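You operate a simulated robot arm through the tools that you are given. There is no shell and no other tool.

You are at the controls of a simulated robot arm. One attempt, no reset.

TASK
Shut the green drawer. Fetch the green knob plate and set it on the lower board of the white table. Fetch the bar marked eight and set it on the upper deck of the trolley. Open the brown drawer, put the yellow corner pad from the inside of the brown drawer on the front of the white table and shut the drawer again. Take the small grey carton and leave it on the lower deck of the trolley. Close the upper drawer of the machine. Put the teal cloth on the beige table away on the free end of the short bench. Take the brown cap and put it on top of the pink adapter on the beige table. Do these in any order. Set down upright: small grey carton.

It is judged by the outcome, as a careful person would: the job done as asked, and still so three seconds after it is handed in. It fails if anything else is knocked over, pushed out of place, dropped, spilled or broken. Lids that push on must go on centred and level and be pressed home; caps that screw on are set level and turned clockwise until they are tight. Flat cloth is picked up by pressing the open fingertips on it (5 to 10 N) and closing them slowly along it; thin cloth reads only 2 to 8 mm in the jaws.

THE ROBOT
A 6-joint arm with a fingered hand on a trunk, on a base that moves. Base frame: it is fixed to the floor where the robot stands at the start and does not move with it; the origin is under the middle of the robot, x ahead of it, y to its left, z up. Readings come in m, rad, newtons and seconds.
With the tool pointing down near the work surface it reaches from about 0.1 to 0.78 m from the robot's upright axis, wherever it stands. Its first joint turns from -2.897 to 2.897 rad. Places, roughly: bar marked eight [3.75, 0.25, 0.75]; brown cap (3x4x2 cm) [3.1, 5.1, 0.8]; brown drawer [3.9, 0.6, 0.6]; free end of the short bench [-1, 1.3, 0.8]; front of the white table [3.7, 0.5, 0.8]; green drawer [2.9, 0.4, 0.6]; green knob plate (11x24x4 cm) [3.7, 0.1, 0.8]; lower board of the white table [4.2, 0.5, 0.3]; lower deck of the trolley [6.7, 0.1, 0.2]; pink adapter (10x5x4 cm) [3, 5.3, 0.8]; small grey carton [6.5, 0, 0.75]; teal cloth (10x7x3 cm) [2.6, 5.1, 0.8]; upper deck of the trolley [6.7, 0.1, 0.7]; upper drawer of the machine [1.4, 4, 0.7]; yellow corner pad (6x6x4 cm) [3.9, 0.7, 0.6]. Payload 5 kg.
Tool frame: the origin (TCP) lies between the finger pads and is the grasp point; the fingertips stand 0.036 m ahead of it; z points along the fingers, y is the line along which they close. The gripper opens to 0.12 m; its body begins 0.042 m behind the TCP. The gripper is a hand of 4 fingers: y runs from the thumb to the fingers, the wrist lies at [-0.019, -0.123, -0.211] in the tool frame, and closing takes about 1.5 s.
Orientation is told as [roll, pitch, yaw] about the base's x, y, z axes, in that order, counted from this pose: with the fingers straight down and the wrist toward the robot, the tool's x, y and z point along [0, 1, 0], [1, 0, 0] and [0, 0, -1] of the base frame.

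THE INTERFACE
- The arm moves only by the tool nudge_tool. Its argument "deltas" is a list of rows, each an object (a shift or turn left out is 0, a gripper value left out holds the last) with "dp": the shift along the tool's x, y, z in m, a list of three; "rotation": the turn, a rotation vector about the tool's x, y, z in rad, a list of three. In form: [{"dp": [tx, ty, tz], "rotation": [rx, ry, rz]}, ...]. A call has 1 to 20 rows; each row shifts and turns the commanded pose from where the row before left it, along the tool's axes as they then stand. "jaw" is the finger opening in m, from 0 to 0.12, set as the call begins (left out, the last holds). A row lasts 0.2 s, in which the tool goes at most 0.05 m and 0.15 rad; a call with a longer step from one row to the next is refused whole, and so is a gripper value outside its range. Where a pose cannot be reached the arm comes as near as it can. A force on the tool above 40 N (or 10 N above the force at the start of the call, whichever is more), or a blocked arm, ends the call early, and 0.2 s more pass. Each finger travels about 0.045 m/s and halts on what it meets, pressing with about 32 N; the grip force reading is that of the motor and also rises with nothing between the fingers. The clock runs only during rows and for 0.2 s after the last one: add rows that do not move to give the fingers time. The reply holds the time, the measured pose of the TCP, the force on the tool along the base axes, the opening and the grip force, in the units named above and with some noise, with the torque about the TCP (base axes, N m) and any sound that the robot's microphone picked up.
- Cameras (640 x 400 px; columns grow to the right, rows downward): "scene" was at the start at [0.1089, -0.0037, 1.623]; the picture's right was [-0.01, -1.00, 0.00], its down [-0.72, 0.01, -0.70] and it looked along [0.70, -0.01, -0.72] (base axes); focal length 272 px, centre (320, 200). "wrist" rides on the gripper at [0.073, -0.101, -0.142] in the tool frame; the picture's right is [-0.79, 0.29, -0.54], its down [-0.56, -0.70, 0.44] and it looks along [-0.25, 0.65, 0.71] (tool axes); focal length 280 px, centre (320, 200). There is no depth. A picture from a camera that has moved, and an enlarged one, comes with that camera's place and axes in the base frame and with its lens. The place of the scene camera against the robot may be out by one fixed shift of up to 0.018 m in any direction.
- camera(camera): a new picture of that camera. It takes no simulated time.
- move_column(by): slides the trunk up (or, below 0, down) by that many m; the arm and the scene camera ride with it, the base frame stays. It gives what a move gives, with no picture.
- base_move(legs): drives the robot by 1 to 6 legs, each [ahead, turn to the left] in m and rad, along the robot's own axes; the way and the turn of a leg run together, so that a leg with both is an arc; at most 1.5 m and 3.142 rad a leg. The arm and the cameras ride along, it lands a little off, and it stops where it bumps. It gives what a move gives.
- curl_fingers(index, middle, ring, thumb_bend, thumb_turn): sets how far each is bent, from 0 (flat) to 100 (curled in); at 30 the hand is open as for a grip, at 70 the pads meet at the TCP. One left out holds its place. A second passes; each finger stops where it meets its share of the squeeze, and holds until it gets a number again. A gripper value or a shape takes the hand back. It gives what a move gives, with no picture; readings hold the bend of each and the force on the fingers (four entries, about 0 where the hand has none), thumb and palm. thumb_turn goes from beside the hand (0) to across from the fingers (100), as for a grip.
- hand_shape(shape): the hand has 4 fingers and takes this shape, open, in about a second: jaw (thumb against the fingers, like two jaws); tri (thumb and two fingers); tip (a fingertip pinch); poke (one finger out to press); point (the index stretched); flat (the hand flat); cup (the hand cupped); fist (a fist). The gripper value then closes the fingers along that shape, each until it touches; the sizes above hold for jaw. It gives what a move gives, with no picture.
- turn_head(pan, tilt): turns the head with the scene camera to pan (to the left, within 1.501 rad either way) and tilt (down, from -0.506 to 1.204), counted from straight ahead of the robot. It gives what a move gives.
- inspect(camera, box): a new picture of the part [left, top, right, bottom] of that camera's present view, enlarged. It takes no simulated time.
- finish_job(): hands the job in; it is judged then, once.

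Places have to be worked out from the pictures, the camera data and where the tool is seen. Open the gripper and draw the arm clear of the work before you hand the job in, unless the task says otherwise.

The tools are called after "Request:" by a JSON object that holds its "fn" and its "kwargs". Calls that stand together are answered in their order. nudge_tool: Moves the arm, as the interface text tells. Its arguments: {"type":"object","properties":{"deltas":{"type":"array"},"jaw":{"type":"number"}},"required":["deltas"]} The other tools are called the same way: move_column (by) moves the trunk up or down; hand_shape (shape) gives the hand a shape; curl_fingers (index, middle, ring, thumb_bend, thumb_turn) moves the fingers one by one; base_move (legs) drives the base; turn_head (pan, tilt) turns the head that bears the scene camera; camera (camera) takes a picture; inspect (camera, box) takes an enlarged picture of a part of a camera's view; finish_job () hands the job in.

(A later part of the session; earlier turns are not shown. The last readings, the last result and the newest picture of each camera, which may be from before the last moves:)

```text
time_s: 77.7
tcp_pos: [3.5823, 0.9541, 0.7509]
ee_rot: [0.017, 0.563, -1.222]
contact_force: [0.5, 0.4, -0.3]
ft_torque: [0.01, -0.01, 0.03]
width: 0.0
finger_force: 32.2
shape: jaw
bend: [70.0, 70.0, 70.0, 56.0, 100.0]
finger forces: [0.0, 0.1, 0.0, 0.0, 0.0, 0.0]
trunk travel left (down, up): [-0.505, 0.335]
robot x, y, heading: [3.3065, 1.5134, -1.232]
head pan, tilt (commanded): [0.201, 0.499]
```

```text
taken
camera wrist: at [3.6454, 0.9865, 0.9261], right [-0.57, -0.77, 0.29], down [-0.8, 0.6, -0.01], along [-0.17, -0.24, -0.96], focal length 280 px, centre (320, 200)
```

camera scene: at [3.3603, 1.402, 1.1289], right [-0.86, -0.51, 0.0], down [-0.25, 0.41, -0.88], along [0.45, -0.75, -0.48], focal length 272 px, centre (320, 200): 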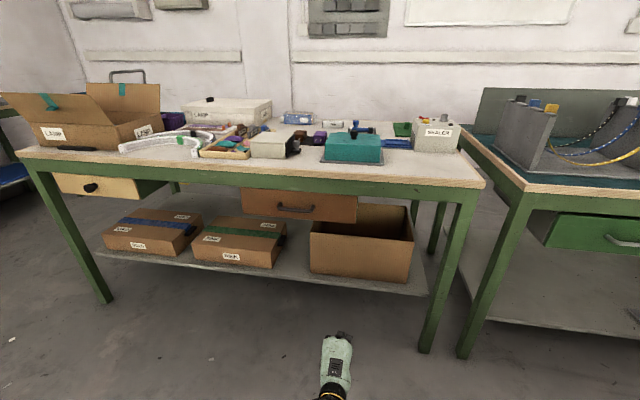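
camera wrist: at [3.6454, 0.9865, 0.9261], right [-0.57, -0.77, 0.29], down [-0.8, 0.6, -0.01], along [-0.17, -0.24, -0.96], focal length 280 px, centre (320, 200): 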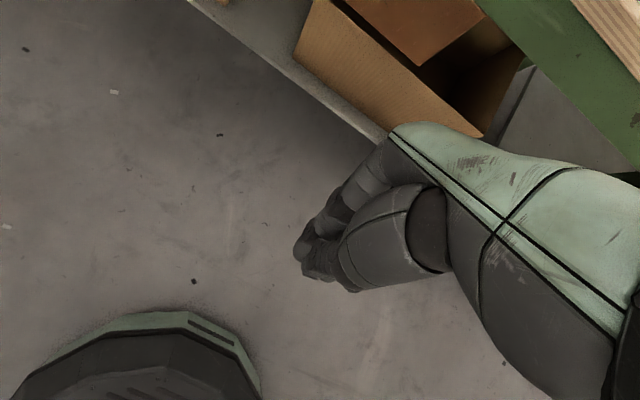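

The base is a low round disc. I enlarge that corner and take a second view from a shifted tool position to gauge its radius and height.

Request:
{"fn": "inspect", "kwargs": {"camera": "wrist", "box": [0, 250, 300, 400]}}

Request:
{"fn": "nudge_tool", "kwargs": {"deltas": [{"rotation": [0.14, 0, 0]}, {"rotation": [0.14, 0, 0]}, {"rotation": [0.14, 0, 0]}, {"rotation": [0.14, 0, 0]}]}}

Request:
{"fn": "camera", "kwargs": {"camera": "wrist"}}

```text
2.13 times, centred on (150, 325) of wrist
camera zoom: at [3.6454, 0.9865, 0.9261], right [-0.57, -0.77, 0.29], down [-0.8, 0.6, -0.01], along [-0.17, -0.24, -0.96], focal length 598 px, centre (683, -67)
```

zoom: 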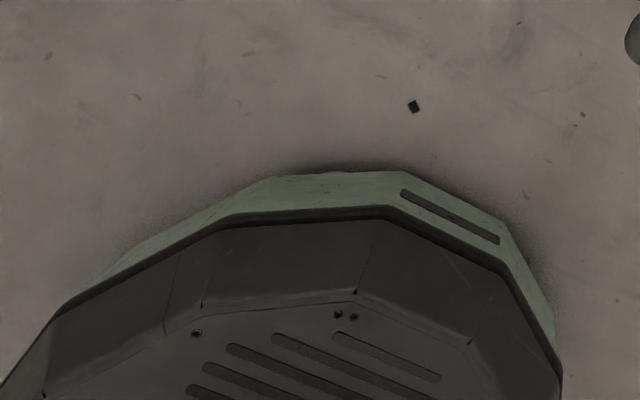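

```text
time_s: 78.7
tcp_pos: [3.5869, 0.948, 0.7404]
ee_rot: [0.035, 1.122, -1.202]
contact_force: [0.2, 0.8, -2.0]
ft_torque: [0.09, 0.0, -0.04]
width: 0.0
finger_force: 32.5
shape: jaw
bend: [70.0, 70.0, 70.0, 56.0, 100.0]
finger forces: [0.1, 0.0, 0.0, 0.0, 0.0, 0.1]
out of reach, approached as far as the arm can: row 2, 3
trunk travel left (down, up): [-0.505, 0.335]
robot x, y, heading: [3.3075, 1.5122, -1.232]
head pan, tilt (commanded): [0.201, 0.499]
```

```text
taken
camera wrist: at [3.6807, 0.891, 0.8941], right [-0.54, -0.84, -0.04], down [-0.77, 0.47, 0.43], along [-0.34, 0.26, -0.9], focal length 280 px, centre (320, 200)
```

wrist: 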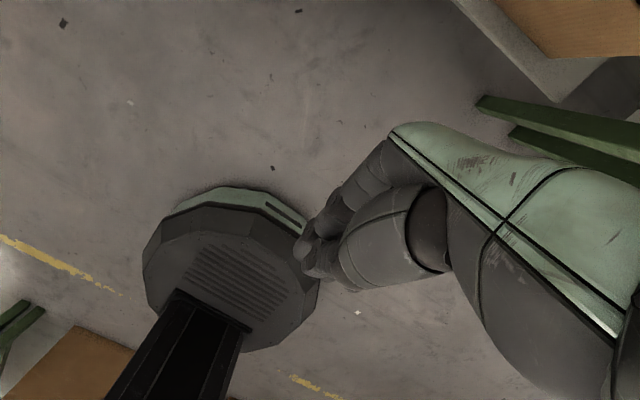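

The base is a disc about 0.29 m in radius and roughly 0.2 m high. I return the tool to pointing down, open the jaw part way, raise the trunk and drive up close to the white table in front of the green plate.

Request:
{"fn": "nudge_tool", "kwargs": {"deltas": [{"rotation": [-0.14, 0, 0]}, {"rotation": [-0.14, 0, 0]}, {"rotation": [-0.14, 0, 0]}, {"rotation": [-0.14, 0, 0]}, {"rotation": [-0.14, 0, 0]}, {"rotation": [-0.14, 0, 0]}, {"rotation": [-0.14, 0, 0]}, {"rotation": [-0.14, 0, 0]}, {}], "jaw": 0.07}}

Request:
{"fn": "move_column", "kwargs": {"by": 0.3}}

Request:
{"fn": "base_move", "kwargs": {"legs": [[0, -0.243], [0.45, 0], [0, 0.267]]}}

Request:
{"fn": "turn_head", "kwargs": {"pan": 0, "tilt": 0.8}}

Request:
{"fn": "camera", "kwargs": {"camera": "scene"}}

```text
time_s: 80.7
tcp_pos: [3.5868, 0.9453, 0.7421]
ee_rot: [0.015, -0.001, -1.233]
contact_force: [0.6, 0.4, 0.1]
ft_torque: [0.0, -0.01, 0.0]
width: 0.0698
finger_force: 0.1
shape: jaw
bend: [73.0, 42.0, 39.0, 66.0, 100.0]
finger forces: [0.0, 0.0, 0.0, 0.0, 0.1, 0.0]
trunk travel left (down, up): [-0.505, 0.335]
robot x, y, heading: [3.3074, 1.5095, -1.23]
head pan, tilt (commanded): [0.201, 0.499]
```

```text
time_s: 83.7
tcp_pos: [3.5877, 0.9472, 1.0418]
ee_rot: [0.017, 0.0, -1.231]
contact_force: [-0.9, 0.3, 0.0]
ft_torque: [0.02, 0.01, -0.02]
width: 0.0696
finger_force: 0.1
shape: jaw
bend: [73.0, 42.0, 39.0, 66.0, 100.0]
finger forces: [0.0, 0.1, 0.0, 0.1, 0.0, 0.1]
trunk travel left (down, up): [-0.805, 0.035]
robot x, y, heading: [3.3041, 1.5145, -1.232]
head pan, tilt (commanded): [0.201, 0.499]
```

```text
time_s: 88.6
tcp_pos: [3.6404, 0.508, 1.0428]
ee_rot: [0.016, -0.002, -1.211]
contact_force: [0.6, 0.9, -0.1]
ft_torque: [-0.02, -0.02, 0.04]
width: 0.0698
finger_force: 0.0
shape: jaw
bend: [73.0, 42.0, 39.0, 66.0, 100.0]
finger forces: [0.0, 0.0, 0.0, 0.0, 0.0, 0.0]
trunk travel left (down, up): [-0.805, 0.035]
robot x, y, heading: [3.3471, 1.0689, -1.208]
head pan, tilt (commanded): [0.201, 0.499]
```

```text
time_s: 89.4
tcp_pos: [3.6409, 0.5076, 1.0412]
ee_rot: [0.016, 0.0, -1.211]
contact_force: [-0.7, 0.2, -0.1]
ft_torque: [0.03, 0.02, 0.01]
width: 0.0698
finger_force: 0.2
shape: jaw
bend: [73.0, 42.0, 39.0, 66.0, 100.0]
finger forces: [0.0, 0.0, 0.0, 0.0, 0.1, 0.0]
trunk travel left (down, up): [-0.805, 0.035]
robot x, y, heading: [3.3497, 1.0661, -1.211]
head pan, tilt (commanded): [0.0, 0.799]
```

```text
taken
camera scene: at [3.385, 0.9605, 1.803], right [-0.94, -0.35, 0.0], down [-0.25, 0.67, -0.7], along [0.25, -0.65, -0.72], focal length 272 px, centre (320, 200)
```

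scene: 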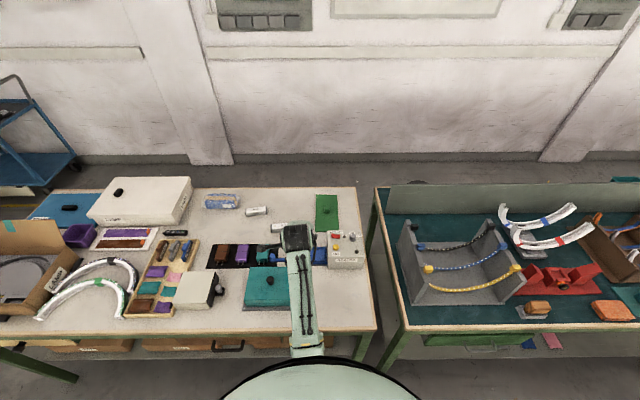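

I'm at about 0.46 m from the table edge. I move another 0.18 m closer and look at the hand and plate.

Request:
{"fn": "base_move", "kwargs": {"legs": [[0.18, 0]]}}

Request:
{"fn": "nudge_tool", "kwargs": {"deltas": [{}, {}, {}, {}], "jaw": 0.12}}

Request:
{"fn": "camera", "kwargs": {"camera": "scene"}}

Request:
{"fn": "camera", "kwargs": {"camera": "wrist"}}

```text
time_s: 91.0
tcp_pos: [3.7042, 0.3407, 1.0425]
ee_rot: [0.015, -0.001, -1.21]
contact_force: [0.8, 0.2, 0.5]
ft_torque: [0.02, 0.01, 0.01]
width: 0.0699
finger_force: 0.0
shape: jaw
bend: [73.0, 42.0, 39.0, 66.0, 100.0]
finger forces: [0.0, 0.0, 0.1, 0.0, 0.0, 0.0]
trunk travel left (down, up): [-0.805, 0.035]
robot x, y, heading: [3.4116, 0.9007, -1.21]
head pan, tilt (commanded): [0.0, 0.799]
```

```text
time_s: 92.0
tcp_pos: [3.7036, 0.3412, 1.0413]
ee_rot: [0.015, -0.001, -1.211]
contact_force: [-0.4, -0.2, 0.4]
ft_torque: [0.01, -0.03, -0.02]
width: 0.1193
finger_force: 0.1
shape: jaw
bend: [30.0, 30.0, 30.0, 30.0, 98.0]
finger forces: [0.0, 0.0, 0.0, 0.0, 0.0, 0.1]
trunk travel left (down, up): [-0.805, 0.035]
robot x, y, heading: [3.4132, 0.9012, -1.209]
head pan, tilt (commanded): [0.0, 0.799]
```

```text
taken
camera scene: at [3.4475, 0.7931, 1.803], right [-0.94, -0.35, 0.0], down [-0.25, 0.67, -0.7], along [0.24, -0.65, -0.72], focal length 272 px, centre (320, 200)
```

scene: 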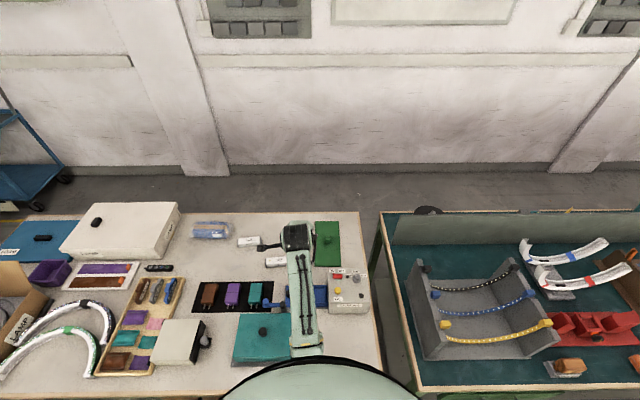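

```text
taken
camera wrist: at [3.7336, 0.4598, 1.1852], right [-0.65, -0.55, 0.53], down [-0.76, 0.46, -0.45], along [0.0, -0.7, -0.72], focal length 280 px, centre (320, 200)
```

wrist: 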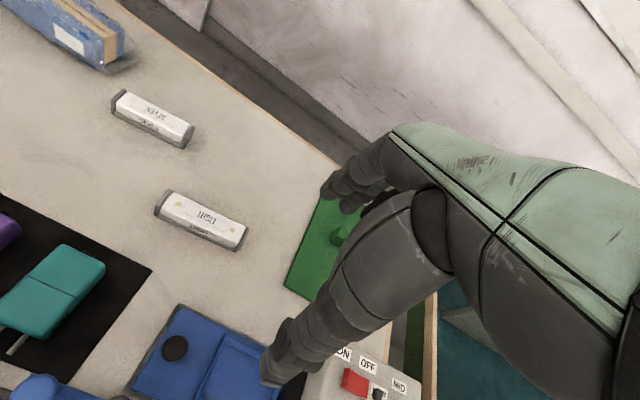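

I enlarge the plate in both views to pin down the knob.

Request:
{"fn": "inspect", "kwargs": {"camera": "scene", "box": [260, 205, 380, 280]}}

Request:
{"fn": "inspect", "kwargs": {"camera": "wrist", "box": [240, 180, 400, 300]}}

```text
5.33 times, centred on (320, 242) of scene
camera zoom: at [3.4475, 0.7931, 1.803], right [-0.94, -0.35, 0.0], down [-0.25, 0.67, -0.7], along [0.24, -0.65, -0.72], focal length 1449 px, centre (320, -27)
```

zoom: 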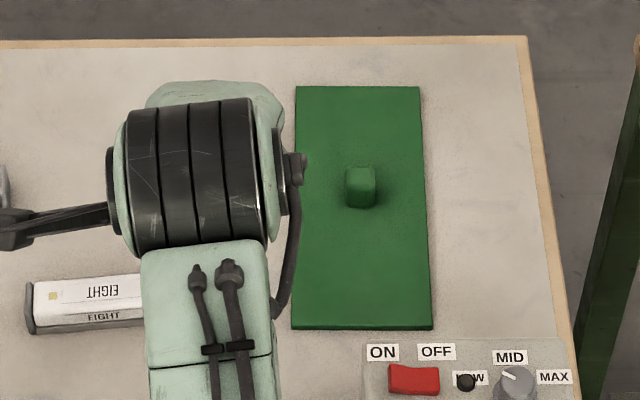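

```text
3.33 times, centred on (320, 240) of wrist
camera zoom: at [3.7336, 0.4598, 1.1852], right [-0.65, -0.55, 0.53], down [-0.76, 0.46, -0.45], along [0.0, -0.7, -0.72], focal length 935 px, centre (320, 67)
```

zoom: 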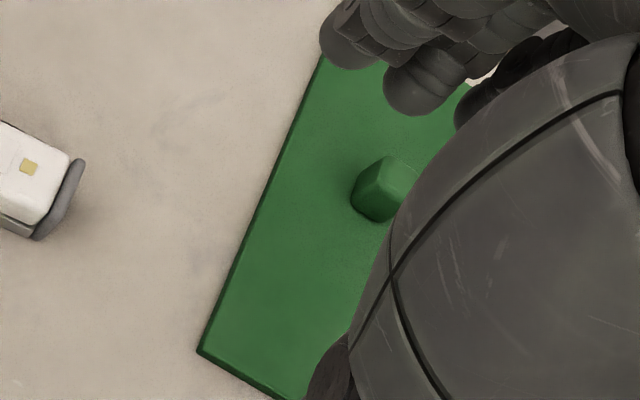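

Both views put the knob near (3.663, 0.125, 0.82). I move the tool over it at the current height.

Request:
{"fn": "nudge_tool", "kwargs": {"deltas": [{"dp": [-0.0229, 0.0376, 0]}, {"dp": [-0.0229, 0.0376, 0]}, {"dp": [-0.0229, 0.0376, 0]}, {"dp": [-0.0229, 0.0376, 0]}, {"dp": [-0.0229, 0.0376, 0]}, {}]}}

Request:
{"fn": "camera", "kwargs": {"camera": "wrist"}}

Request:
{"fn": "inspect", "kwargs": {"camera": "scene", "box": [260, 205, 380, 280]}}

```text
time_s: 93.4
tcp_pos: [3.6636, 0.1239, 1.0385]
ee_rot: [0.014, -0.002, -1.211]
contact_force: [-0.4, 0.0, 0.3]
ft_torque: [-0.01, -0.01, -0.02]
width: 0.12
finger_force: 0.1
shape: jaw
bend: [30.0, 30.0, 30.0, 30.0, 98.0]
finger forces: [0.0, 0.0, 0.0, 0.0, 0.0, 0.1]
trunk travel left (down, up): [-0.805, 0.035]
robot x, y, heading: [3.4107, 0.8983, -1.209]
head pan, tilt (commanded): [0.0, 0.799]
```

```text
taken
camera wrist: at [3.693, 0.2434, 1.1827], right [-0.65, -0.55, 0.53], down [-0.76, 0.46, -0.45], along [0.0, -0.7, -0.72], focal length 280 px, centre (320, 200)
```

wrist: 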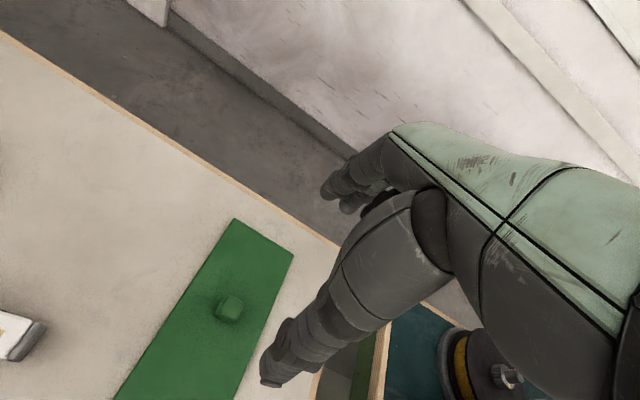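

```text
5.33 times, centred on (320, 242) of scene
camera zoom: at [3.4479, 0.7939, 1.803], right [-0.94, -0.35, 0.0], down [-0.25, 0.67, -0.7], along [0.24, -0.65, -0.72], focal length 1449 px, centre (320, -27)
```

zoom: 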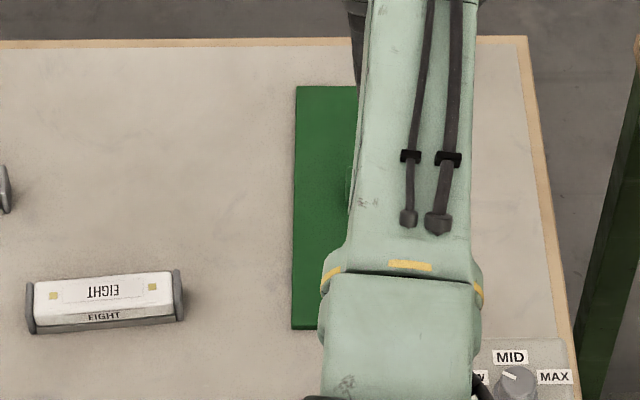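

The tool is directly above the knob. I descend quickly to z≈0.88, then check.

Request:
{"fn": "nudge_tool", "kwargs": {"deltas": [{"dp": [0.001, -0.002, 0.04]}, {"dp": [0, 0, 0.04]}, {"dp": [0, 0, 0.04]}, {"dp": [0, 0, 0.03]}, {"dp": [0, 0, 0.01]}, {}]}}

Request:
{"fn": "camera", "kwargs": {"camera": "wrist"}}

```text
time_s: 94.8
tcp_pos: [3.6646, 0.1266, 0.8804]
ee_rot: [0.014, -0.003, -1.213]
contact_force: [-0.7, 0.3, 0.1]
ft_torque: [0.01, 0.01, 0.03]
width: 0.12
finger_force: 0.0
shape: jaw
bend: [30.0, 30.0, 30.0, 30.0, 98.0]
finger forces: [0.0, 0.0, 0.1, 0.0, 0.1, 0.1]
trunk travel left (down, up): [-0.805, 0.035]
robot x, y, heading: [3.4112, 0.8983, -1.214]
head pan, tilt (commanded): [0.0, 0.799]
```

```text
taken
camera wrist: at [3.6954, 0.2465, 1.0232], right [-0.65, -0.55, 0.53], down [-0.76, 0.46, -0.45], along [0.0, -0.7, -0.72], focal length 280 px, centre (320, 200)
```

wrist: 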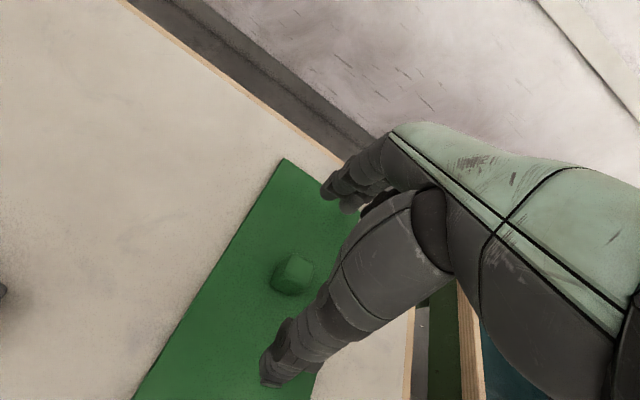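

The knob lies right under the TCP. I descend in small steps toward z≈0.845, watching for contact.

Request:
{"fn": "nudge_tool", "kwargs": {"deltas": [{"dp": [0, 0, 0.01]}, {"dp": [0, 0, 0.01]}, {"dp": [0, 0, 0.01]}, {"dp": [0, 0, 0.005]}, {}]}}

Request:
{"fn": "camera", "kwargs": {"camera": "wrist"}}

```text
time_s: 96.0
tcp_pos: [3.6558, 0.1399, 0.8595]
ee_rot: [0.016, -0.001, -1.212]
contact_force: [-0.1, -0.3, -0.7]
ft_torque: [-0.01, -0.03, -0.01]
width: 0.1197
finger_force: 0.2
shape: jaw
bend: [30.0, 30.0, 30.0, 30.0, 98.0]
finger forces: [0.0, 0.1, 0.0, 0.0, 0.0, 0.0]
out of reach, approached as far as the arm can: row 1, 2, 3, 4
trunk travel left (down, up): [-0.805, 0.035]
robot x, y, heading: [3.4094, 0.8993, -1.21]
head pan, tilt (commanded): [0.0, 0.799]
```

```text
taken
camera wrist: at [3.6863, 0.2591, 1.0038], right [-0.65, -0.55, 0.53], down [-0.76, 0.46, -0.45], along [0.0, -0.7, -0.72], focal length 280 px, centre (320, 200)
```

wrist: 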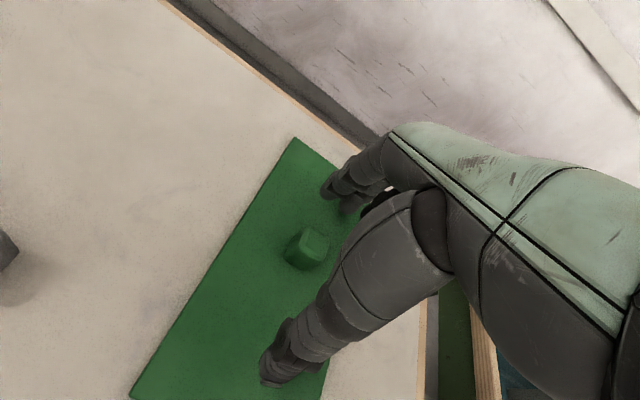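

The arm is at its reach limit in this posture. I raise the tool 7 cm and re-centre, then lower the trunk to descend with a better arm posture.

Request:
{"fn": "nudge_tool", "kwargs": {"deltas": [{"dp": [0, 0, -0.04]}, {"dp": [0.0037, 0.0156, -0.04]}, {}]}}

Request:
{"fn": "move_column", "kwargs": {"by": -0.075}}

Request:
{"fn": "camera", "kwargs": {"camera": "wrist"}}

```text
time_s: 96.8
tcp_pos: [3.6636, 0.127, 0.9414]
ee_rot: [0.015, 0.0, -1.211]
contact_force: [0.0, -0.3, -0.2]
ft_torque: [-0.01, 0.01, -0.01]
width: 0.12
finger_force: 0.0
shape: jaw
bend: [30.0, 30.0, 30.0, 30.0, 98.0]
finger forces: [0.1, 0.1, 0.0, 0.0, 0.1, 0.0]
trunk travel left (down, up): [-0.805, 0.035]
robot x, y, heading: [3.41, 0.9019, -1.214]
head pan, tilt (commanded): [0.0, 0.799]
```

```text
time_s: 97.9
tcp_pos: [3.6637, 0.1253, 0.8669]
ee_rot: [0.017, -0.001, -1.21]
contact_force: [0.7, 0.4, -0.2]
ft_torque: [-0.02, 0.02, 0.0]
width: 0.1201
finger_force: 0.1
shape: jaw
bend: [30.0, 30.0, 30.0, 30.0, 98.0]
finger forces: [0.0, 0.1, 0.0, 0.0, 0.0, 0.0]
trunk travel left (down, up): [-0.73, 0.11]
robot x, y, heading: [3.413, 0.8985, -1.212]
head pan, tilt (commanded): [0.0, 0.799]
```

```text
taken
camera wrist: at [3.6937, 0.2458, 1.009], right [-0.65, -0.55, 0.53], down [-0.76, 0.46, -0.45], along [0.0, -0.7, -0.72], focal length 280 px, centre (320, 200)
```

wrist: 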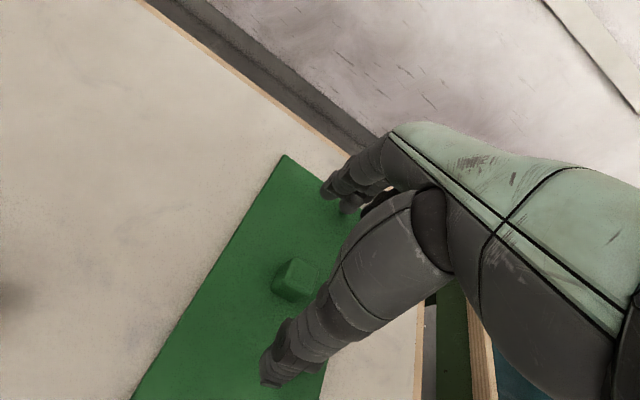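

Now I descend with small nudges until z≈0.845 or contact.

Request:
{"fn": "nudge_tool", "kwargs": {"deltas": [{"dp": [0, 0, 0.007]}, {"dp": [0, 0, 0.007]}, {"dp": [0, 0, 0.006]}, {}]}}

Request:
{"fn": "camera", "kwargs": {"camera": "wrist"}}

```text
time_s: 98.9
tcp_pos: [3.6636, 0.1256, 0.845]
ee_rot: [0.016, -0.001, -1.211]
contact_force: [0.7, -0.1, -0.5]
ft_torque: [-0.01, -0.02, -0.02]
width: 0.1201
finger_force: 0.0
shape: jaw
bend: [30.0, 30.0, 30.0, 30.0, 98.0]
finger forces: [0.1, 0.0, 0.1, 0.1, 0.0, 0.0]
trunk travel left (down, up): [-0.73, 0.11]
robot x, y, heading: [3.405, 0.8998, -1.211]
head pan, tilt (commanded): [0.0, 0.799]
```

```text
taken
camera wrist: at [3.694, 0.2459, 0.9886], right [-0.65, -0.55, 0.53], down [-0.76, 0.46, -0.45], along [0.0, -0.7, -0.72], focal length 280 px, centre (320, 200)
```

wrist: 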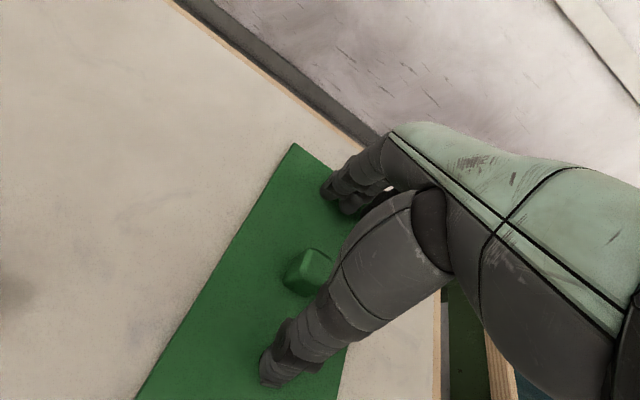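

No contact yet; I go a little lower in 4 mm steps.

Request:
{"fn": "nudge_tool", "kwargs": {"deltas": [{"dp": [0, 0, 0.004]}, {"dp": [0, 0, 0.004]}, {"dp": [0, 0, 0.004]}, {"dp": [0, 0, 0.004]}, {}]}}

Request:
{"fn": "camera", "kwargs": {"camera": "wrist"}}

```text
time_s: 100.0
tcp_pos: [3.6666, 0.1186, 0.8429]
ee_rot: [0.016, -0.025, -1.214]
contact_force: [-1.7, 8.8, 25.7]
ft_torque: [-1.16, -0.09, -0.05]
width: 0.1155
finger_force: 0.0
shape: jaw
bend: [30.0, 30.0, 30.0, 28.0, 97.0]
finger forces: [0.0, 24.2, 0.0, 0.0, 1.5, 0.0]
trunk travel left (down, up): [-0.73, 0.11]
robot x, y, heading: [3.4087, 0.898, -1.214]
head pan, tilt (commanded): [0.0, 0.799]
stopped in row 5: the force on the tool passed its limit at 41 N (the readings are from after the stop); the commanded pose is now the measured one
```

```text
taken
camera wrist: at [3.6953, 0.2416, 0.983], right [-0.65, -0.54, 0.54], down [-0.76, 0.45, -0.47], along [0.01, -0.71, -0.7], focal length 280 px, centre (320, 200)
```

wrist: 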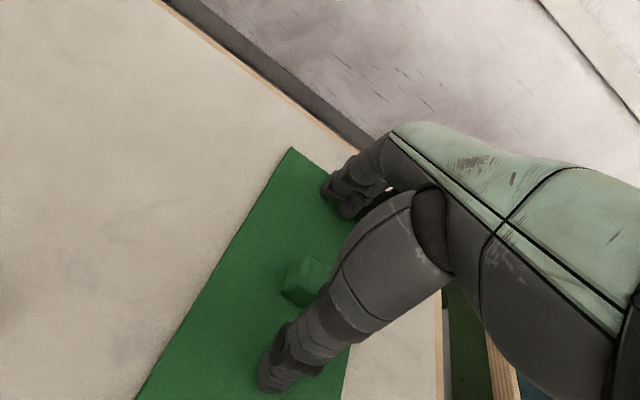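

The fingertips touch the plate surface, so I rise 5 mm, shift 1 cm back to centre on the knob, and close the jaw.

Request:
{"fn": "nudge_tool", "kwargs": {"deltas": [{"dp": [0, 0, -0.006]}, {"dp": [-0.001, -0.01, 0]}, {}]}}

Request:
{"fn": "nudge_tool", "kwargs": {"deltas": [{}, {}, {}, {}, {}, {}, {}, {}, {}, {}], "jaw": 0}}

Request:
{"fn": "camera", "kwargs": {"camera": "wrist"}}

```text
time_s: 100.8
tcp_pos: [3.6616, 0.1306, 0.8429]
ee_rot: [0.015, -0.014, -1.212]
contact_force: [3.8, -3.4, 10.6]
ft_torque: [-0.39, -0.1, 0.1]
width: 0.1154
finger_force: 0.0
shape: jaw
bend: [30.0, 29.0, 30.0, 32.0, 98.0]
finger forces: [0.0, 6.7, 0.0, 0.1, 3.8, 0.0]
trunk travel left (down, up): [-0.73, 0.11]
robot x, y, heading: [3.4125, 0.901, -1.21]
head pan, tilt (commanded): [0.0, 0.799]
```

```text
time_s: 103.0
tcp_pos: [3.66, 0.132, 0.8451]
ee_rot: [0.014, -0.017, -1.212]
contact_force: [-6.1, 10.0, 26.2]
ft_torque: [0.17, -0.04, -0.15]
width: 0.0301
finger_force: 32.3
shape: jaw
bend: [73.0, 59.0, 61.0, 77.0, 100.0]
finger forces: [20.9, 0.0, 0.1, 0.0, 31.6, 0.0]
trunk travel left (down, up): [-0.73, 0.11]
robot x, y, heading: [3.4103, 0.8989, -1.214]
head pan, tilt (commanded): [0.0, 0.799]
```

```text
taken
camera wrist: at [3.689, 0.2546, 0.9869], right [-0.65, -0.54, 0.54], down [-0.76, 0.45, -0.46], along [0.01, -0.71, -0.71], focal length 280 px, centre (320, 200)
```

wrist: 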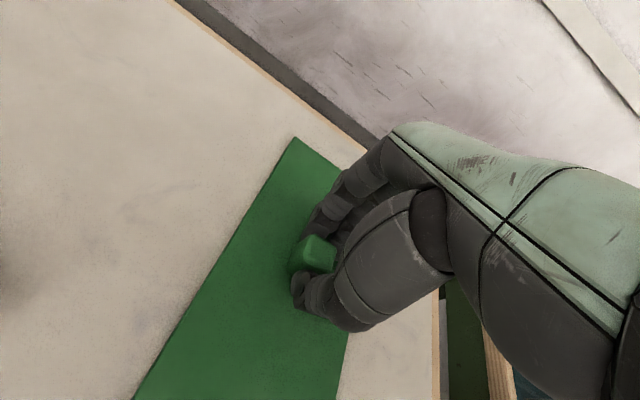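

The knob is gripped between thumb and index (width 30 mm, 32 N). I lift gently 4 cm to test the hold.

Request:
{"fn": "nudge_tool", "kwargs": {"deltas": [{"dp": [0, 0, -0.01]}, {"dp": [0, 0, -0.01]}, {"dp": [0, 0, -0.02]}, {}, {}]}}

Request:
{"fn": "camera", "kwargs": {"camera": "wrist"}}

Request:
{"fn": "inspect", "kwargs": {"camera": "scene", "box": [240, 180, 400, 280]}}

```text
time_s: 104.2
tcp_pos: [3.6614, 0.1309, 0.8812]
ee_rot: [0.017, -0.01, -1.214]
contact_force: [-0.4, -0.3, -2.7]
ft_torque: [-0.01, 0.01, 0.01]
width: 0.0256
finger_force: 30.9
shape: jaw
bend: [72.0, 57.0, 61.0, 78.0, 100.0]
finger forces: [20.2, 1.4, 0.0, 0.0, 20.8, 0.0]
trunk travel left (down, up): [-0.73, 0.11]
robot x, y, heading: [3.4089, 0.8985, -1.212]
head pan, tilt (commanded): [0.0, 0.799]
```

```text
taken
camera wrist: at [3.6897, 0.252, 1.0235], right [-0.65, -0.54, 0.53], down [-0.76, 0.46, -0.46], along [0.01, -0.7, -0.71], focal length 280 px, centre (320, 200)
```

wrist: 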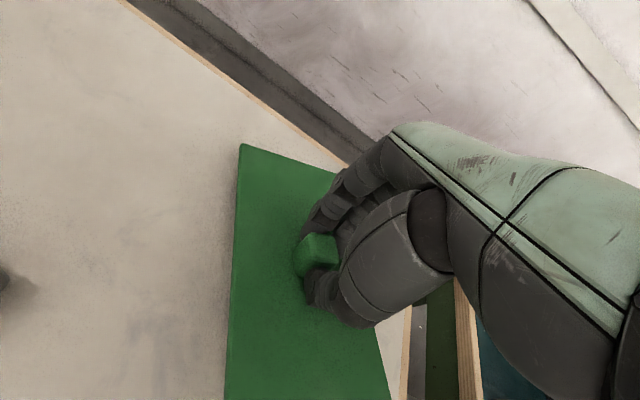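

```text
4.00 times, centred on (320, 230) of scene
camera zoom: at [3.4478, 0.7924, 1.7279], right [-0.94, -0.35, 0.0], down [-0.25, 0.67, -0.7], along [0.24, -0.65, -0.72], focal length 1087 px, centre (320, 80)
```

zoom: 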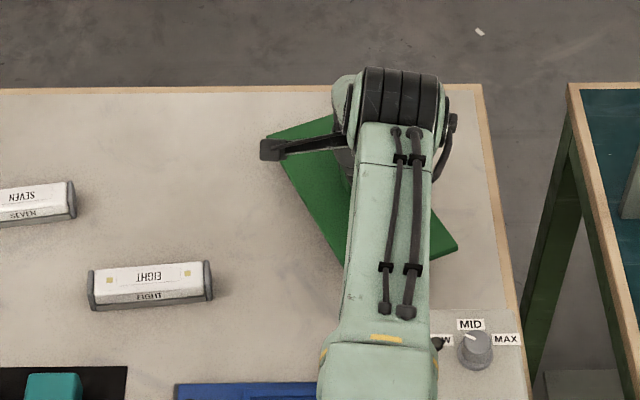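

The plate is lifted but swung about 30° in yaw; it hangs level. I lift straight up well above the sealer and re-check.

Request:
{"fn": "nudge_tool", "kwargs": {"deltas": [{"dp": [0, 0, -0.03]}, {"dp": [0, 0, -0.03]}, {"dp": [0, 0, -0.03]}, {"dp": [0, 0, -0.03]}, {"dp": [0, 0, -0.03]}, {}]}}

Request:
{"fn": "camera", "kwargs": {"camera": "wrist"}}

Request:
{"fn": "camera", "kwargs": {"camera": "scene"}}

```text
time_s: 105.6
tcp_pos: [3.6573, 0.1327, 1.0314]
ee_rot: [0.017, -0.013, -1.213]
contact_force: [-0.1, 0.0, -2.6]
ft_torque: [-0.01, -0.04, 0.02]
width: 0.0255
finger_force: 32.0
shape: jaw
bend: [72.0, 57.0, 61.0, 78.0, 100.0]
finger forces: [20.3, 1.4, 0.0, 0.0, 20.9, 0.0]
trunk travel left (down, up): [-0.73, 0.11]
robot x, y, heading: [3.413, 0.9014, -1.213]
head pan, tilt (commanded): [0.0, 0.799]
```

```text
taken
camera wrist: at [3.6868, 0.252, 1.1733], right [-0.65, -0.54, 0.53], down [-0.76, 0.46, -0.46], along [0.01, -0.7, -0.71], focal length 280 px, centre (320, 200)
```

wrist: 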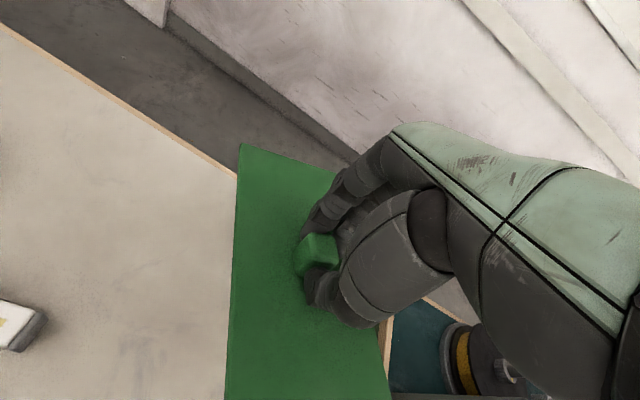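

```text
taken
camera scene: at [3.448, 0.7916, 1.7278], right [-0.94, -0.35, 0.0], down [-0.25, 0.67, -0.7], along [0.24, -0.65, -0.72], focal length 272 px, centre (320, 200)
```

scene: 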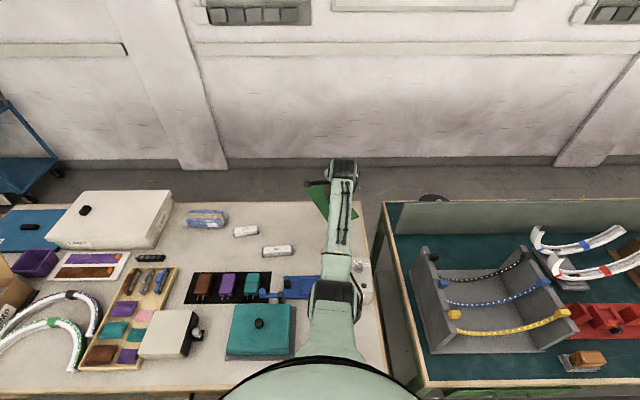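

The hold is steady. I back straight off from the table with the plate held high.

Request:
{"fn": "base_move", "kwargs": {"legs": [[-0.5, 0]]}}

Request:
{"fn": "camera", "kwargs": {"camera": "wrist"}}

```text
time_s: 108.8
tcp_pos: [3.484, 0.5998, 1.0306]
ee_rot: [0.015, -0.012, -1.208]
contact_force: [-0.5, -0.2, -2.6]
ft_torque: [0.0, -0.02, 0.02]
width: 0.0258
finger_force: 32.2
shape: jaw
bend: [72.0, 57.0, 61.0, 78.0, 100.0]
finger forces: [20.3, 1.5, 0.0, 0.0, 21.0, 0.0]
trunk travel left (down, up): [-0.73, 0.11]
robot x, y, heading: [3.231, 1.3651, -1.206]
head pan, tilt (commanded): [0.0, 0.799]
```

```text
taken
camera wrist: at [3.5127, 0.7218, 1.1732], right [-0.65, -0.55, 0.53], down [-0.76, 0.45, -0.46], along [0.01, -0.7, -0.71], focal length 280 px, centre (320, 200)
```

wrist: 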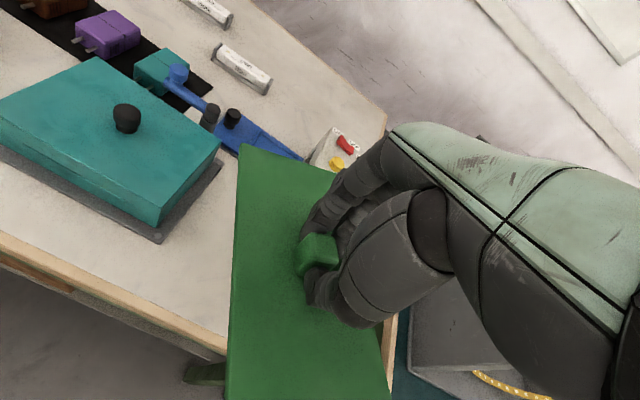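

I retract the arm toward me and turn the tool so the plate's long side will point into the table.

Request:
{"fn": "nudge_tool", "kwargs": {"deltas": [{"dp": [0, -0.04, 0]}, {"dp": [0, -0.04, 0]}, {"dp": [0, -0.04, 0]}, {"dp": [0, -0.04, 0]}, {"dp": [0, -0.04, 0]}, {"rotation": [0, 0, 0.11]}, {"rotation": [0, 0, 0.11]}, {"rotation": [0, 0, 0.11]}, {"rotation": [0, 0, 0.107]}, {}]}}

Request:
{"fn": "camera", "kwargs": {"camera": "scene"}}

Request:
{"fn": "camera", "kwargs": {"camera": "wrist"}}

```text
time_s: 111.0
tcp_pos: [3.4132, 0.7881, 1.0293]
ee_rot: [0.018, -0.006, -1.646]
contact_force: [-0.4, 0.7, -2.0]
ft_torque: [-0.03, -0.01, 0.03]
width: 0.0258
finger_force: 31.9
shape: jaw
bend: [72.0, 58.0, 61.0, 78.0, 100.0]
finger forces: [20.5, 1.4, 0.0, 0.0, 20.9, 0.0]
trunk travel left (down, up): [-0.73, 0.11]
robot x, y, heading: [3.2348, 1.3679, -1.209]
head pan, tilt (commanded): [0.0, 0.799]
```

```text
taken
camera scene: at [3.2708, 1.2612, 1.7279], right [-0.93, -0.36, 0.0], down [-0.25, 0.67, -0.7], along [0.25, -0.65, -0.72], focal length 272 px, centre (320, 200)
```

scene: 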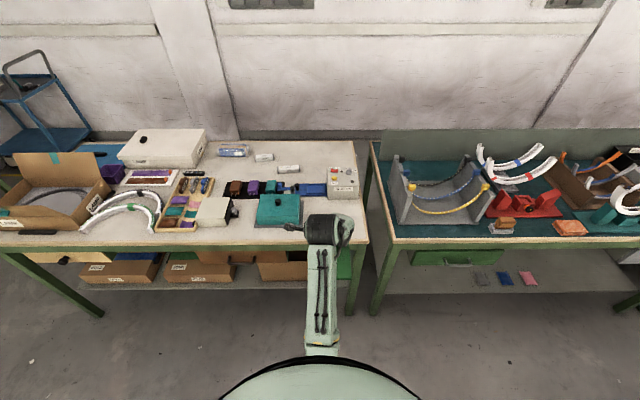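

```text
taken
camera wrist: at [3.4897, 0.8846, 1.1724], right [-0.82, -0.22, 0.53], down [-0.5, 0.74, -0.46], along [-0.29, -0.64, -0.72], focal length 280 px, centre (320, 200)
```

wrist: 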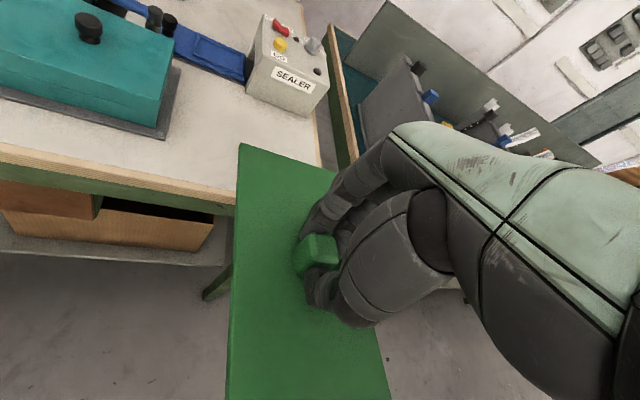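

I shift left along the table to line up with the gap on the lower board.

Request:
{"fn": "base_move", "kwargs": {"legs": [[0, 1.571], [0.445, 0], [0, -1.571]]}}

Request:
{"fn": "move_column", "kwargs": {"by": -0.4}}

Request:
{"fn": "turn_head", "kwargs": {"pan": 0.0, "tilt": 0.55}}

Request:
{"fn": "camera", "kwargs": {"camera": "scene"}}

```text
time_s: 123.0
tcp_pos: [3.8336, 0.9499, 1.0284]
ee_rot: [0.02, -0.005, -1.635]
contact_force: [0.1, -1.6, -2.4]
ft_torque: [0.01, -0.01, -0.01]
width: 0.0258
finger_force: 32.1
shape: jaw
bend: [72.0, 58.0, 61.0, 78.0, 100.0]
finger forces: [19.8, 1.6, 0.0, 0.0, 19.9, 0.0]
trunk travel left (down, up): [-0.73, 0.11]
robot x, y, heading: [3.649, 1.5298, -1.195]
head pan, tilt (commanded): [0.0, 0.799]
```

```text
time_s: 126.8
tcp_pos: [3.8338, 0.952, 0.6296]
ee_rot: [0.02, -0.005, -1.636]
contact_force: [-0.2, 0.1, -2.3]
ft_torque: [0.01, 0.01, -0.03]
width: 0.0255
finger_force: 32.2
shape: jaw
bend: [72.0, 58.0, 61.0, 78.0, 100.0]
finger forces: [19.9, 1.4, 0.1, 0.0, 20.0, 0.0]
trunk travel left (down, up): [-0.33, 0.51]
robot x, y, heading: [3.6481, 1.5266, -1.198]
head pan, tilt (commanded): [0.0, 0.799]
```

```text
time_s: 127.6
tcp_pos: [3.8352, 0.9519, 0.6294]
ee_rot: [0.019, -0.005, -1.636]
contact_force: [0.7, 0.2, -2.0]
ft_torque: [0.0, 0.03, -0.01]
width: 0.0254
finger_force: 31.7
shape: jaw
bend: [72.0, 58.0, 61.0, 78.0, 100.0]
finger forces: [20.0, 1.6, 0.1, 0.0, 19.9, 0.0]
trunk travel left (down, up): [-0.33, 0.51]
robot x, y, heading: [3.6503, 1.5303, -1.195]
head pan, tilt (commanded): [0.0, 0.55]
```

```text
taken
camera scene: at [3.691, 1.4148, 1.3492], right [-0.93, -0.36, 0.0], down [-0.19, 0.49, -0.85], along [0.31, -0.79, -0.52], focal length 272 px, centre (320, 200)
```

scene: 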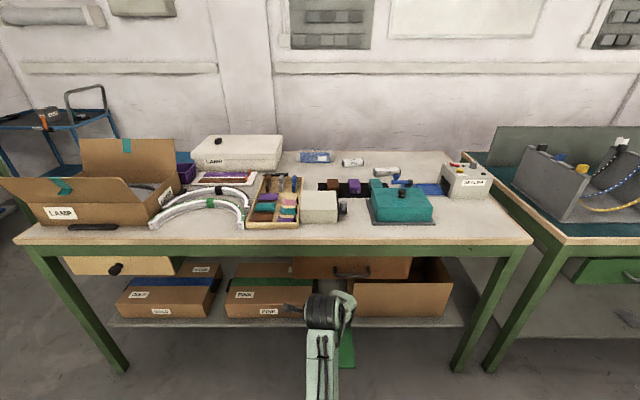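

I enlarge the gap region under the brown drawer.

Request:
{"fn": "inspect", "kwargs": {"camera": "scene", "box": [200, 240, 480, 400]}}

Request:
{"fn": "camera", "kwargs": {"camera": "wrist"}}

```text
2.29 times, centred on (340, 320) of scene
camera zoom: at [3.691, 1.4148, 1.3492], right [-0.93, -0.36, 0.0], down [-0.19, 0.49, -0.85], along [0.31, -0.79, -0.52], focal length 621 px, centre (274, -74)
```

zoom: 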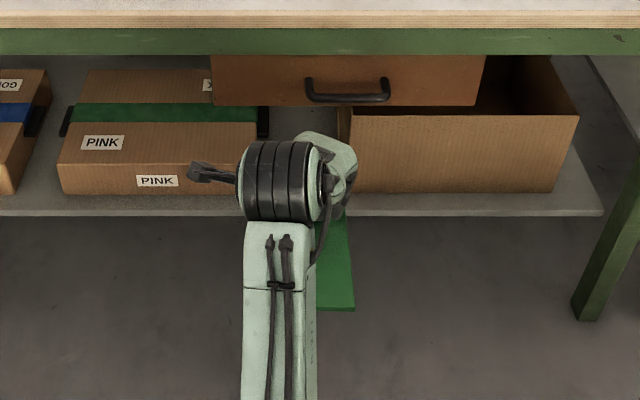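

```text
taken
camera wrist: at [3.9099, 1.049, 0.7722], right [-0.82, -0.23, 0.53], down [-0.51, 0.73, -0.46], along [-0.28, -0.64, -0.72], focal length 280 px, centre (320, 200)
```

wrist: 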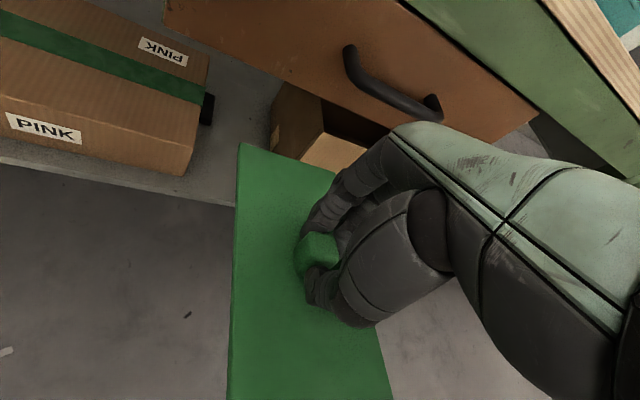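

The board is near z≈0.31 and the gap runs s≈0.51–0.67 along the front, with the drawer bottom at about z 0.60. Because my wrist would foul the drawer further in, I'll set the plate part-way in with its centre well over the board, then push it home. First I lower the trunk in front of the gap.

Request:
{"fn": "move_column", "kwargs": {"by": -0.23}}

Request:
{"fn": "camera", "kwargs": {"camera": "wrist"}}

Request:
{"fn": "camera", "kwargs": {"camera": "scene"}}

```text
time_s: 130.0
tcp_pos: [3.8336, 0.9525, 0.4005]
ee_rot: [0.02, -0.005, -1.635]
contact_force: [0.5, 0.3, -2.5]
ft_torque: [0.04, -0.02, 0.0]
width: 0.0255
finger_force: 32.3
shape: jaw
bend: [72.0, 58.0, 61.0, 78.0, 100.0]
finger forces: [19.8, 1.5, 0.1, 0.1, 20.0, 0.0]
trunk travel left (down, up): [-0.1, 0.74]
robot x, y, heading: [3.6487, 1.5293, -1.196]
head pan, tilt (commanded): [0.0, 0.55]
```

```text
taken
camera wrist: at [3.9099, 1.0491, 0.5423], right [-0.82, -0.23, 0.53], down [-0.51, 0.73, -0.46], along [-0.28, -0.64, -0.72], focal length 280 px, centre (320, 200)
```

wrist: 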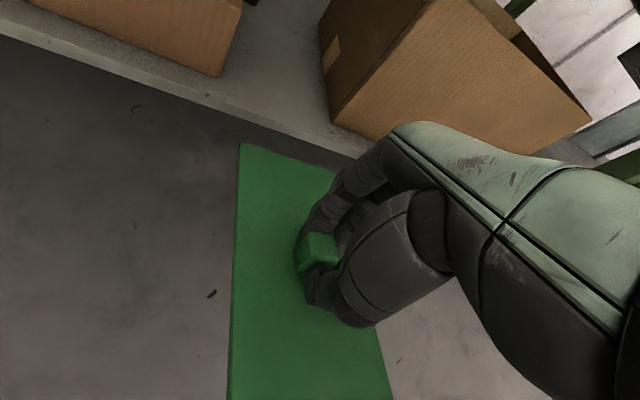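

```text
taken
camera scene: at [3.6909, 1.4148, 1.1193], right [-0.93, -0.36, 0.0], down [-0.19, 0.49, -0.85], along [0.31, -0.79, -0.52], focal length 272 px, centre (320, 200)
```

scene: 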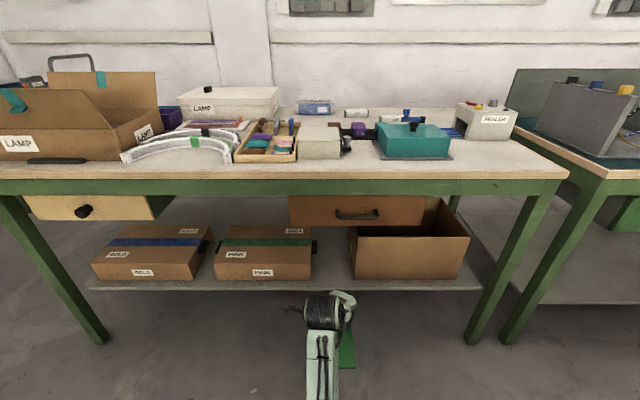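

The plate lines up with the gap within a few millimetres. I drive forward 0.27 m to slide it in over the board.

Request:
{"fn": "base_move", "kwargs": {"legs": [[0.27, 0]]}}

Request:
{"fn": "camera", "kwargs": {"camera": "wrist"}}

Request:
{"fn": "camera", "kwargs": {"camera": "scene"}}

```text
time_s: 132.0
tcp_pos: [3.9266, 0.7178, 0.3973]
ee_rot: [0.017, -0.003, -1.635]
contact_force: [0.3, -0.6, -2.8]
ft_torque: [0.01, 0.01, 0.01]
width: 0.0251
finger_force: 31.7
shape: jaw
bend: [72.0, 58.0, 61.0, 78.0, 100.0]
finger forces: [20.4, 1.6, 0.0, 0.0, 20.7, 0.0]
trunk travel left (down, up): [-0.1, 0.74]
robot x, y, heading: [3.7441, 1.2829, -1.201]
head pan, tilt (commanded): [0.0, 0.55]
```

```text
taken
camera wrist: at [4.0016, 0.8146, 0.5411], right [-0.82, -0.23, 0.53], down [-0.51, 0.73, -0.46], along [-0.28, -0.64, -0.72], focal length 280 px, centre (320, 200)
```

wrist: 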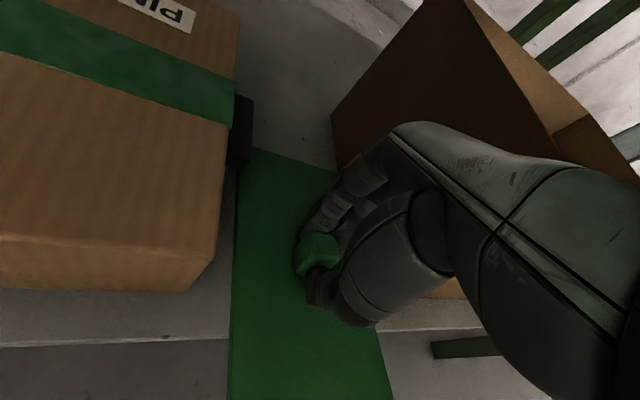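

```text
taken
camera scene: at [3.7826, 1.181, 1.1202], right [-0.93, -0.36, 0.0], down [-0.19, 0.48, -0.86], along [0.31, -0.8, -0.51], focal length 272 px, centre (320, 200)
```

scene: 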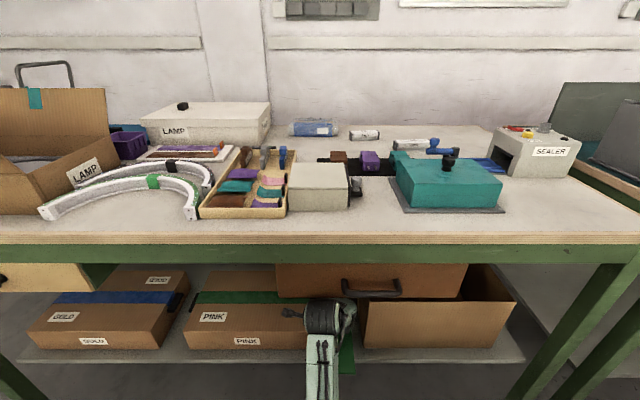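

The plate's left edge is close to the PINK box's side latch, which sits above it. I lower 2.5 cm, then shift right 2 cm, then forward 2 cm.

Request:
{"fn": "nudge_tool", "kwargs": {"deltas": [{"dp": [0, 0, 0.012]}, {"dp": [0, 0, 0.013]}, {"dp": [-0.0091, 0.0041, 0]}, {"dp": [-0.0091, 0.0042, 0]}, {"dp": [0.0083, 0.0182, 0]}, {}]}}

Request:
{"fn": "camera", "kwargs": {"camera": "wrist"}}

Request:
{"fn": "inspect", "kwargs": {"camera": "scene", "box": [240, 240, 440, 390]}}

```text
time_s: 133.4
tcp_pos: [3.9141, 0.6894, 0.3649]
ee_rot: [0.011, 0.009, -1.638]
contact_force: [-0.5, 0.2, -1.7]
ft_torque: [-0.07, 0.02, 0.0]
width: 0.0253
finger_force: 31.8
shape: jaw
bend: [73.0, 58.0, 61.0, 78.0, 100.0]
finger forces: [20.1, 1.6, 0.0, 0.0, 20.9, 0.0]
trunk travel left (down, up): [-0.1, 0.74]
robot x, y, heading: [3.7465, 1.2814, -1.196]
head pan, tilt (commanded): [0.0, 0.55]
```

```text
taken
camera wrist: at [3.992, 0.7836, 0.5088], right [-0.81, -0.24, 0.53], down [-0.51, 0.74, -0.44], along [-0.28, -0.63, -0.72], focal length 280 px, centre (320, 200)
```

wrist: 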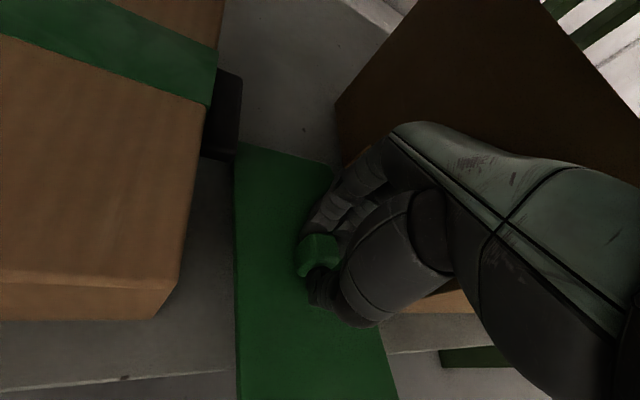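

```text
2.67 times, centred on (340, 315) of scene
camera zoom: at [3.7874, 1.1685, 1.1193], right [-0.93, -0.36, 0.0], down [-0.19, 0.49, -0.85], along [0.31, -0.79, -0.52], focal length 725 px, centre (267, -107)
```

zoom: 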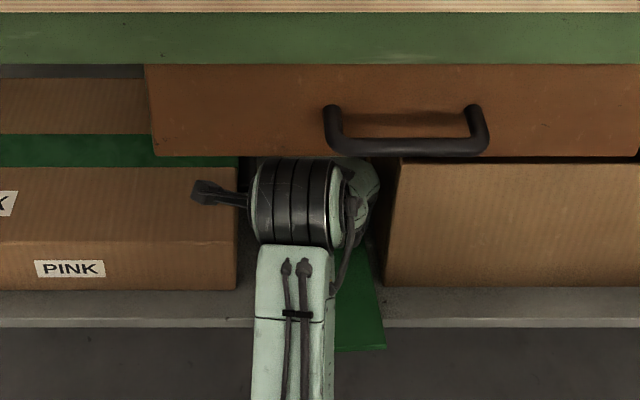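

The plate is centred in the gap at about depth 0.09. I lower in 4 mm steps until the board takes its weight.

Request:
{"fn": "nudge_tool", "kwargs": {"deltas": [{"dp": [0, 0, 0.004]}, {"dp": [0, 0, 0.004]}, {}, {}]}}

Request:
{"fn": "inspect", "kwargs": {"camera": "scene", "box": [240, 240, 440, 390]}}

```text
time_s: 134.4
tcp_pos: [3.9167, 0.6893, 0.3576]
ee_rot: [0.012, 0.008, -1.636]
contact_force: [-1.1, 2.1, 0.8]
ft_torque: [-0.14, -0.09, -0.05]
width: 0.0251
finger_force: 31.8
shape: jaw
bend: [73.0, 58.0, 61.0, 78.0, 100.0]
finger forces: [20.3, 1.4, 0.1, 0.0, 22.0, 0.1]
trunk travel left (down, up): [-0.1, 0.74]
robot x, y, heading: [3.7454, 1.2826, -1.201]
head pan, tilt (commanded): [0.0, 0.55]
```

```text
2.67 times, centred on (340, 315) of scene
camera zoom: at [3.7873, 1.1688, 1.1193], right [-0.93, -0.36, 0.0], down [-0.19, 0.49, -0.85], along [0.31, -0.79, -0.52], focal length 725 px, centre (267, -107)
```

zoom: 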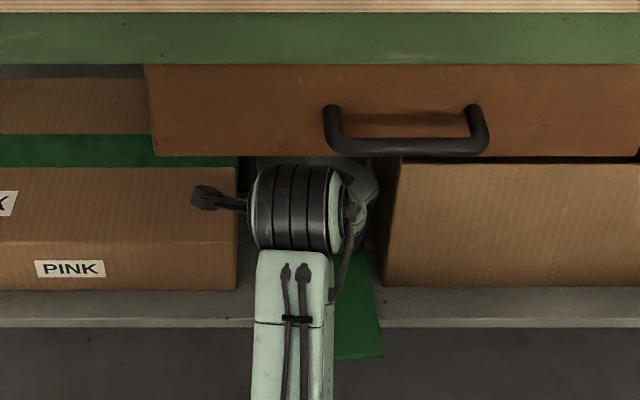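

The board now supports the plate. I press down slightly more to settle it flat.

Request:
{"fn": "nudge_tool", "kwargs": {"deltas": [{"dp": [0, 0, 0.003]}, {"dp": [0, 0, 0.003]}, {}, {}]}}

Request:
{"fn": "camera", "kwargs": {"camera": "wrist"}}

```text
time_s: 135.4
tcp_pos: [3.9157, 0.6892, 0.3518]
ee_rot: [0.012, 0.008, -1.634]
contact_force: [-1.5, 1.4, 0.7]
ft_torque: [-0.25, -0.12, 0.01]
width: 0.025
finger_force: 32.3
shape: jaw
bend: [73.0, 58.0, 61.0, 77.0, 100.0]
finger forces: [20.9, 1.5, 0.1, 0.0, 22.3, 0.0]
trunk travel left (down, up): [-0.1, 0.74]
robot x, y, heading: [3.7441, 1.2804, -1.195]
head pan, tilt (commanded): [0.0, 0.55]
```

```text
taken
camera wrist: at [3.9924, 0.7839, 0.4954], right [-0.81, -0.24, 0.53], down [-0.51, 0.74, -0.44], along [-0.28, -0.63, -0.72], focal length 280 px, centre (320, 200)
```

wrist: 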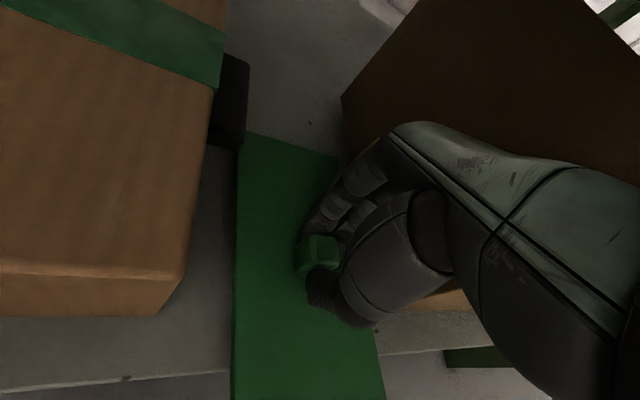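

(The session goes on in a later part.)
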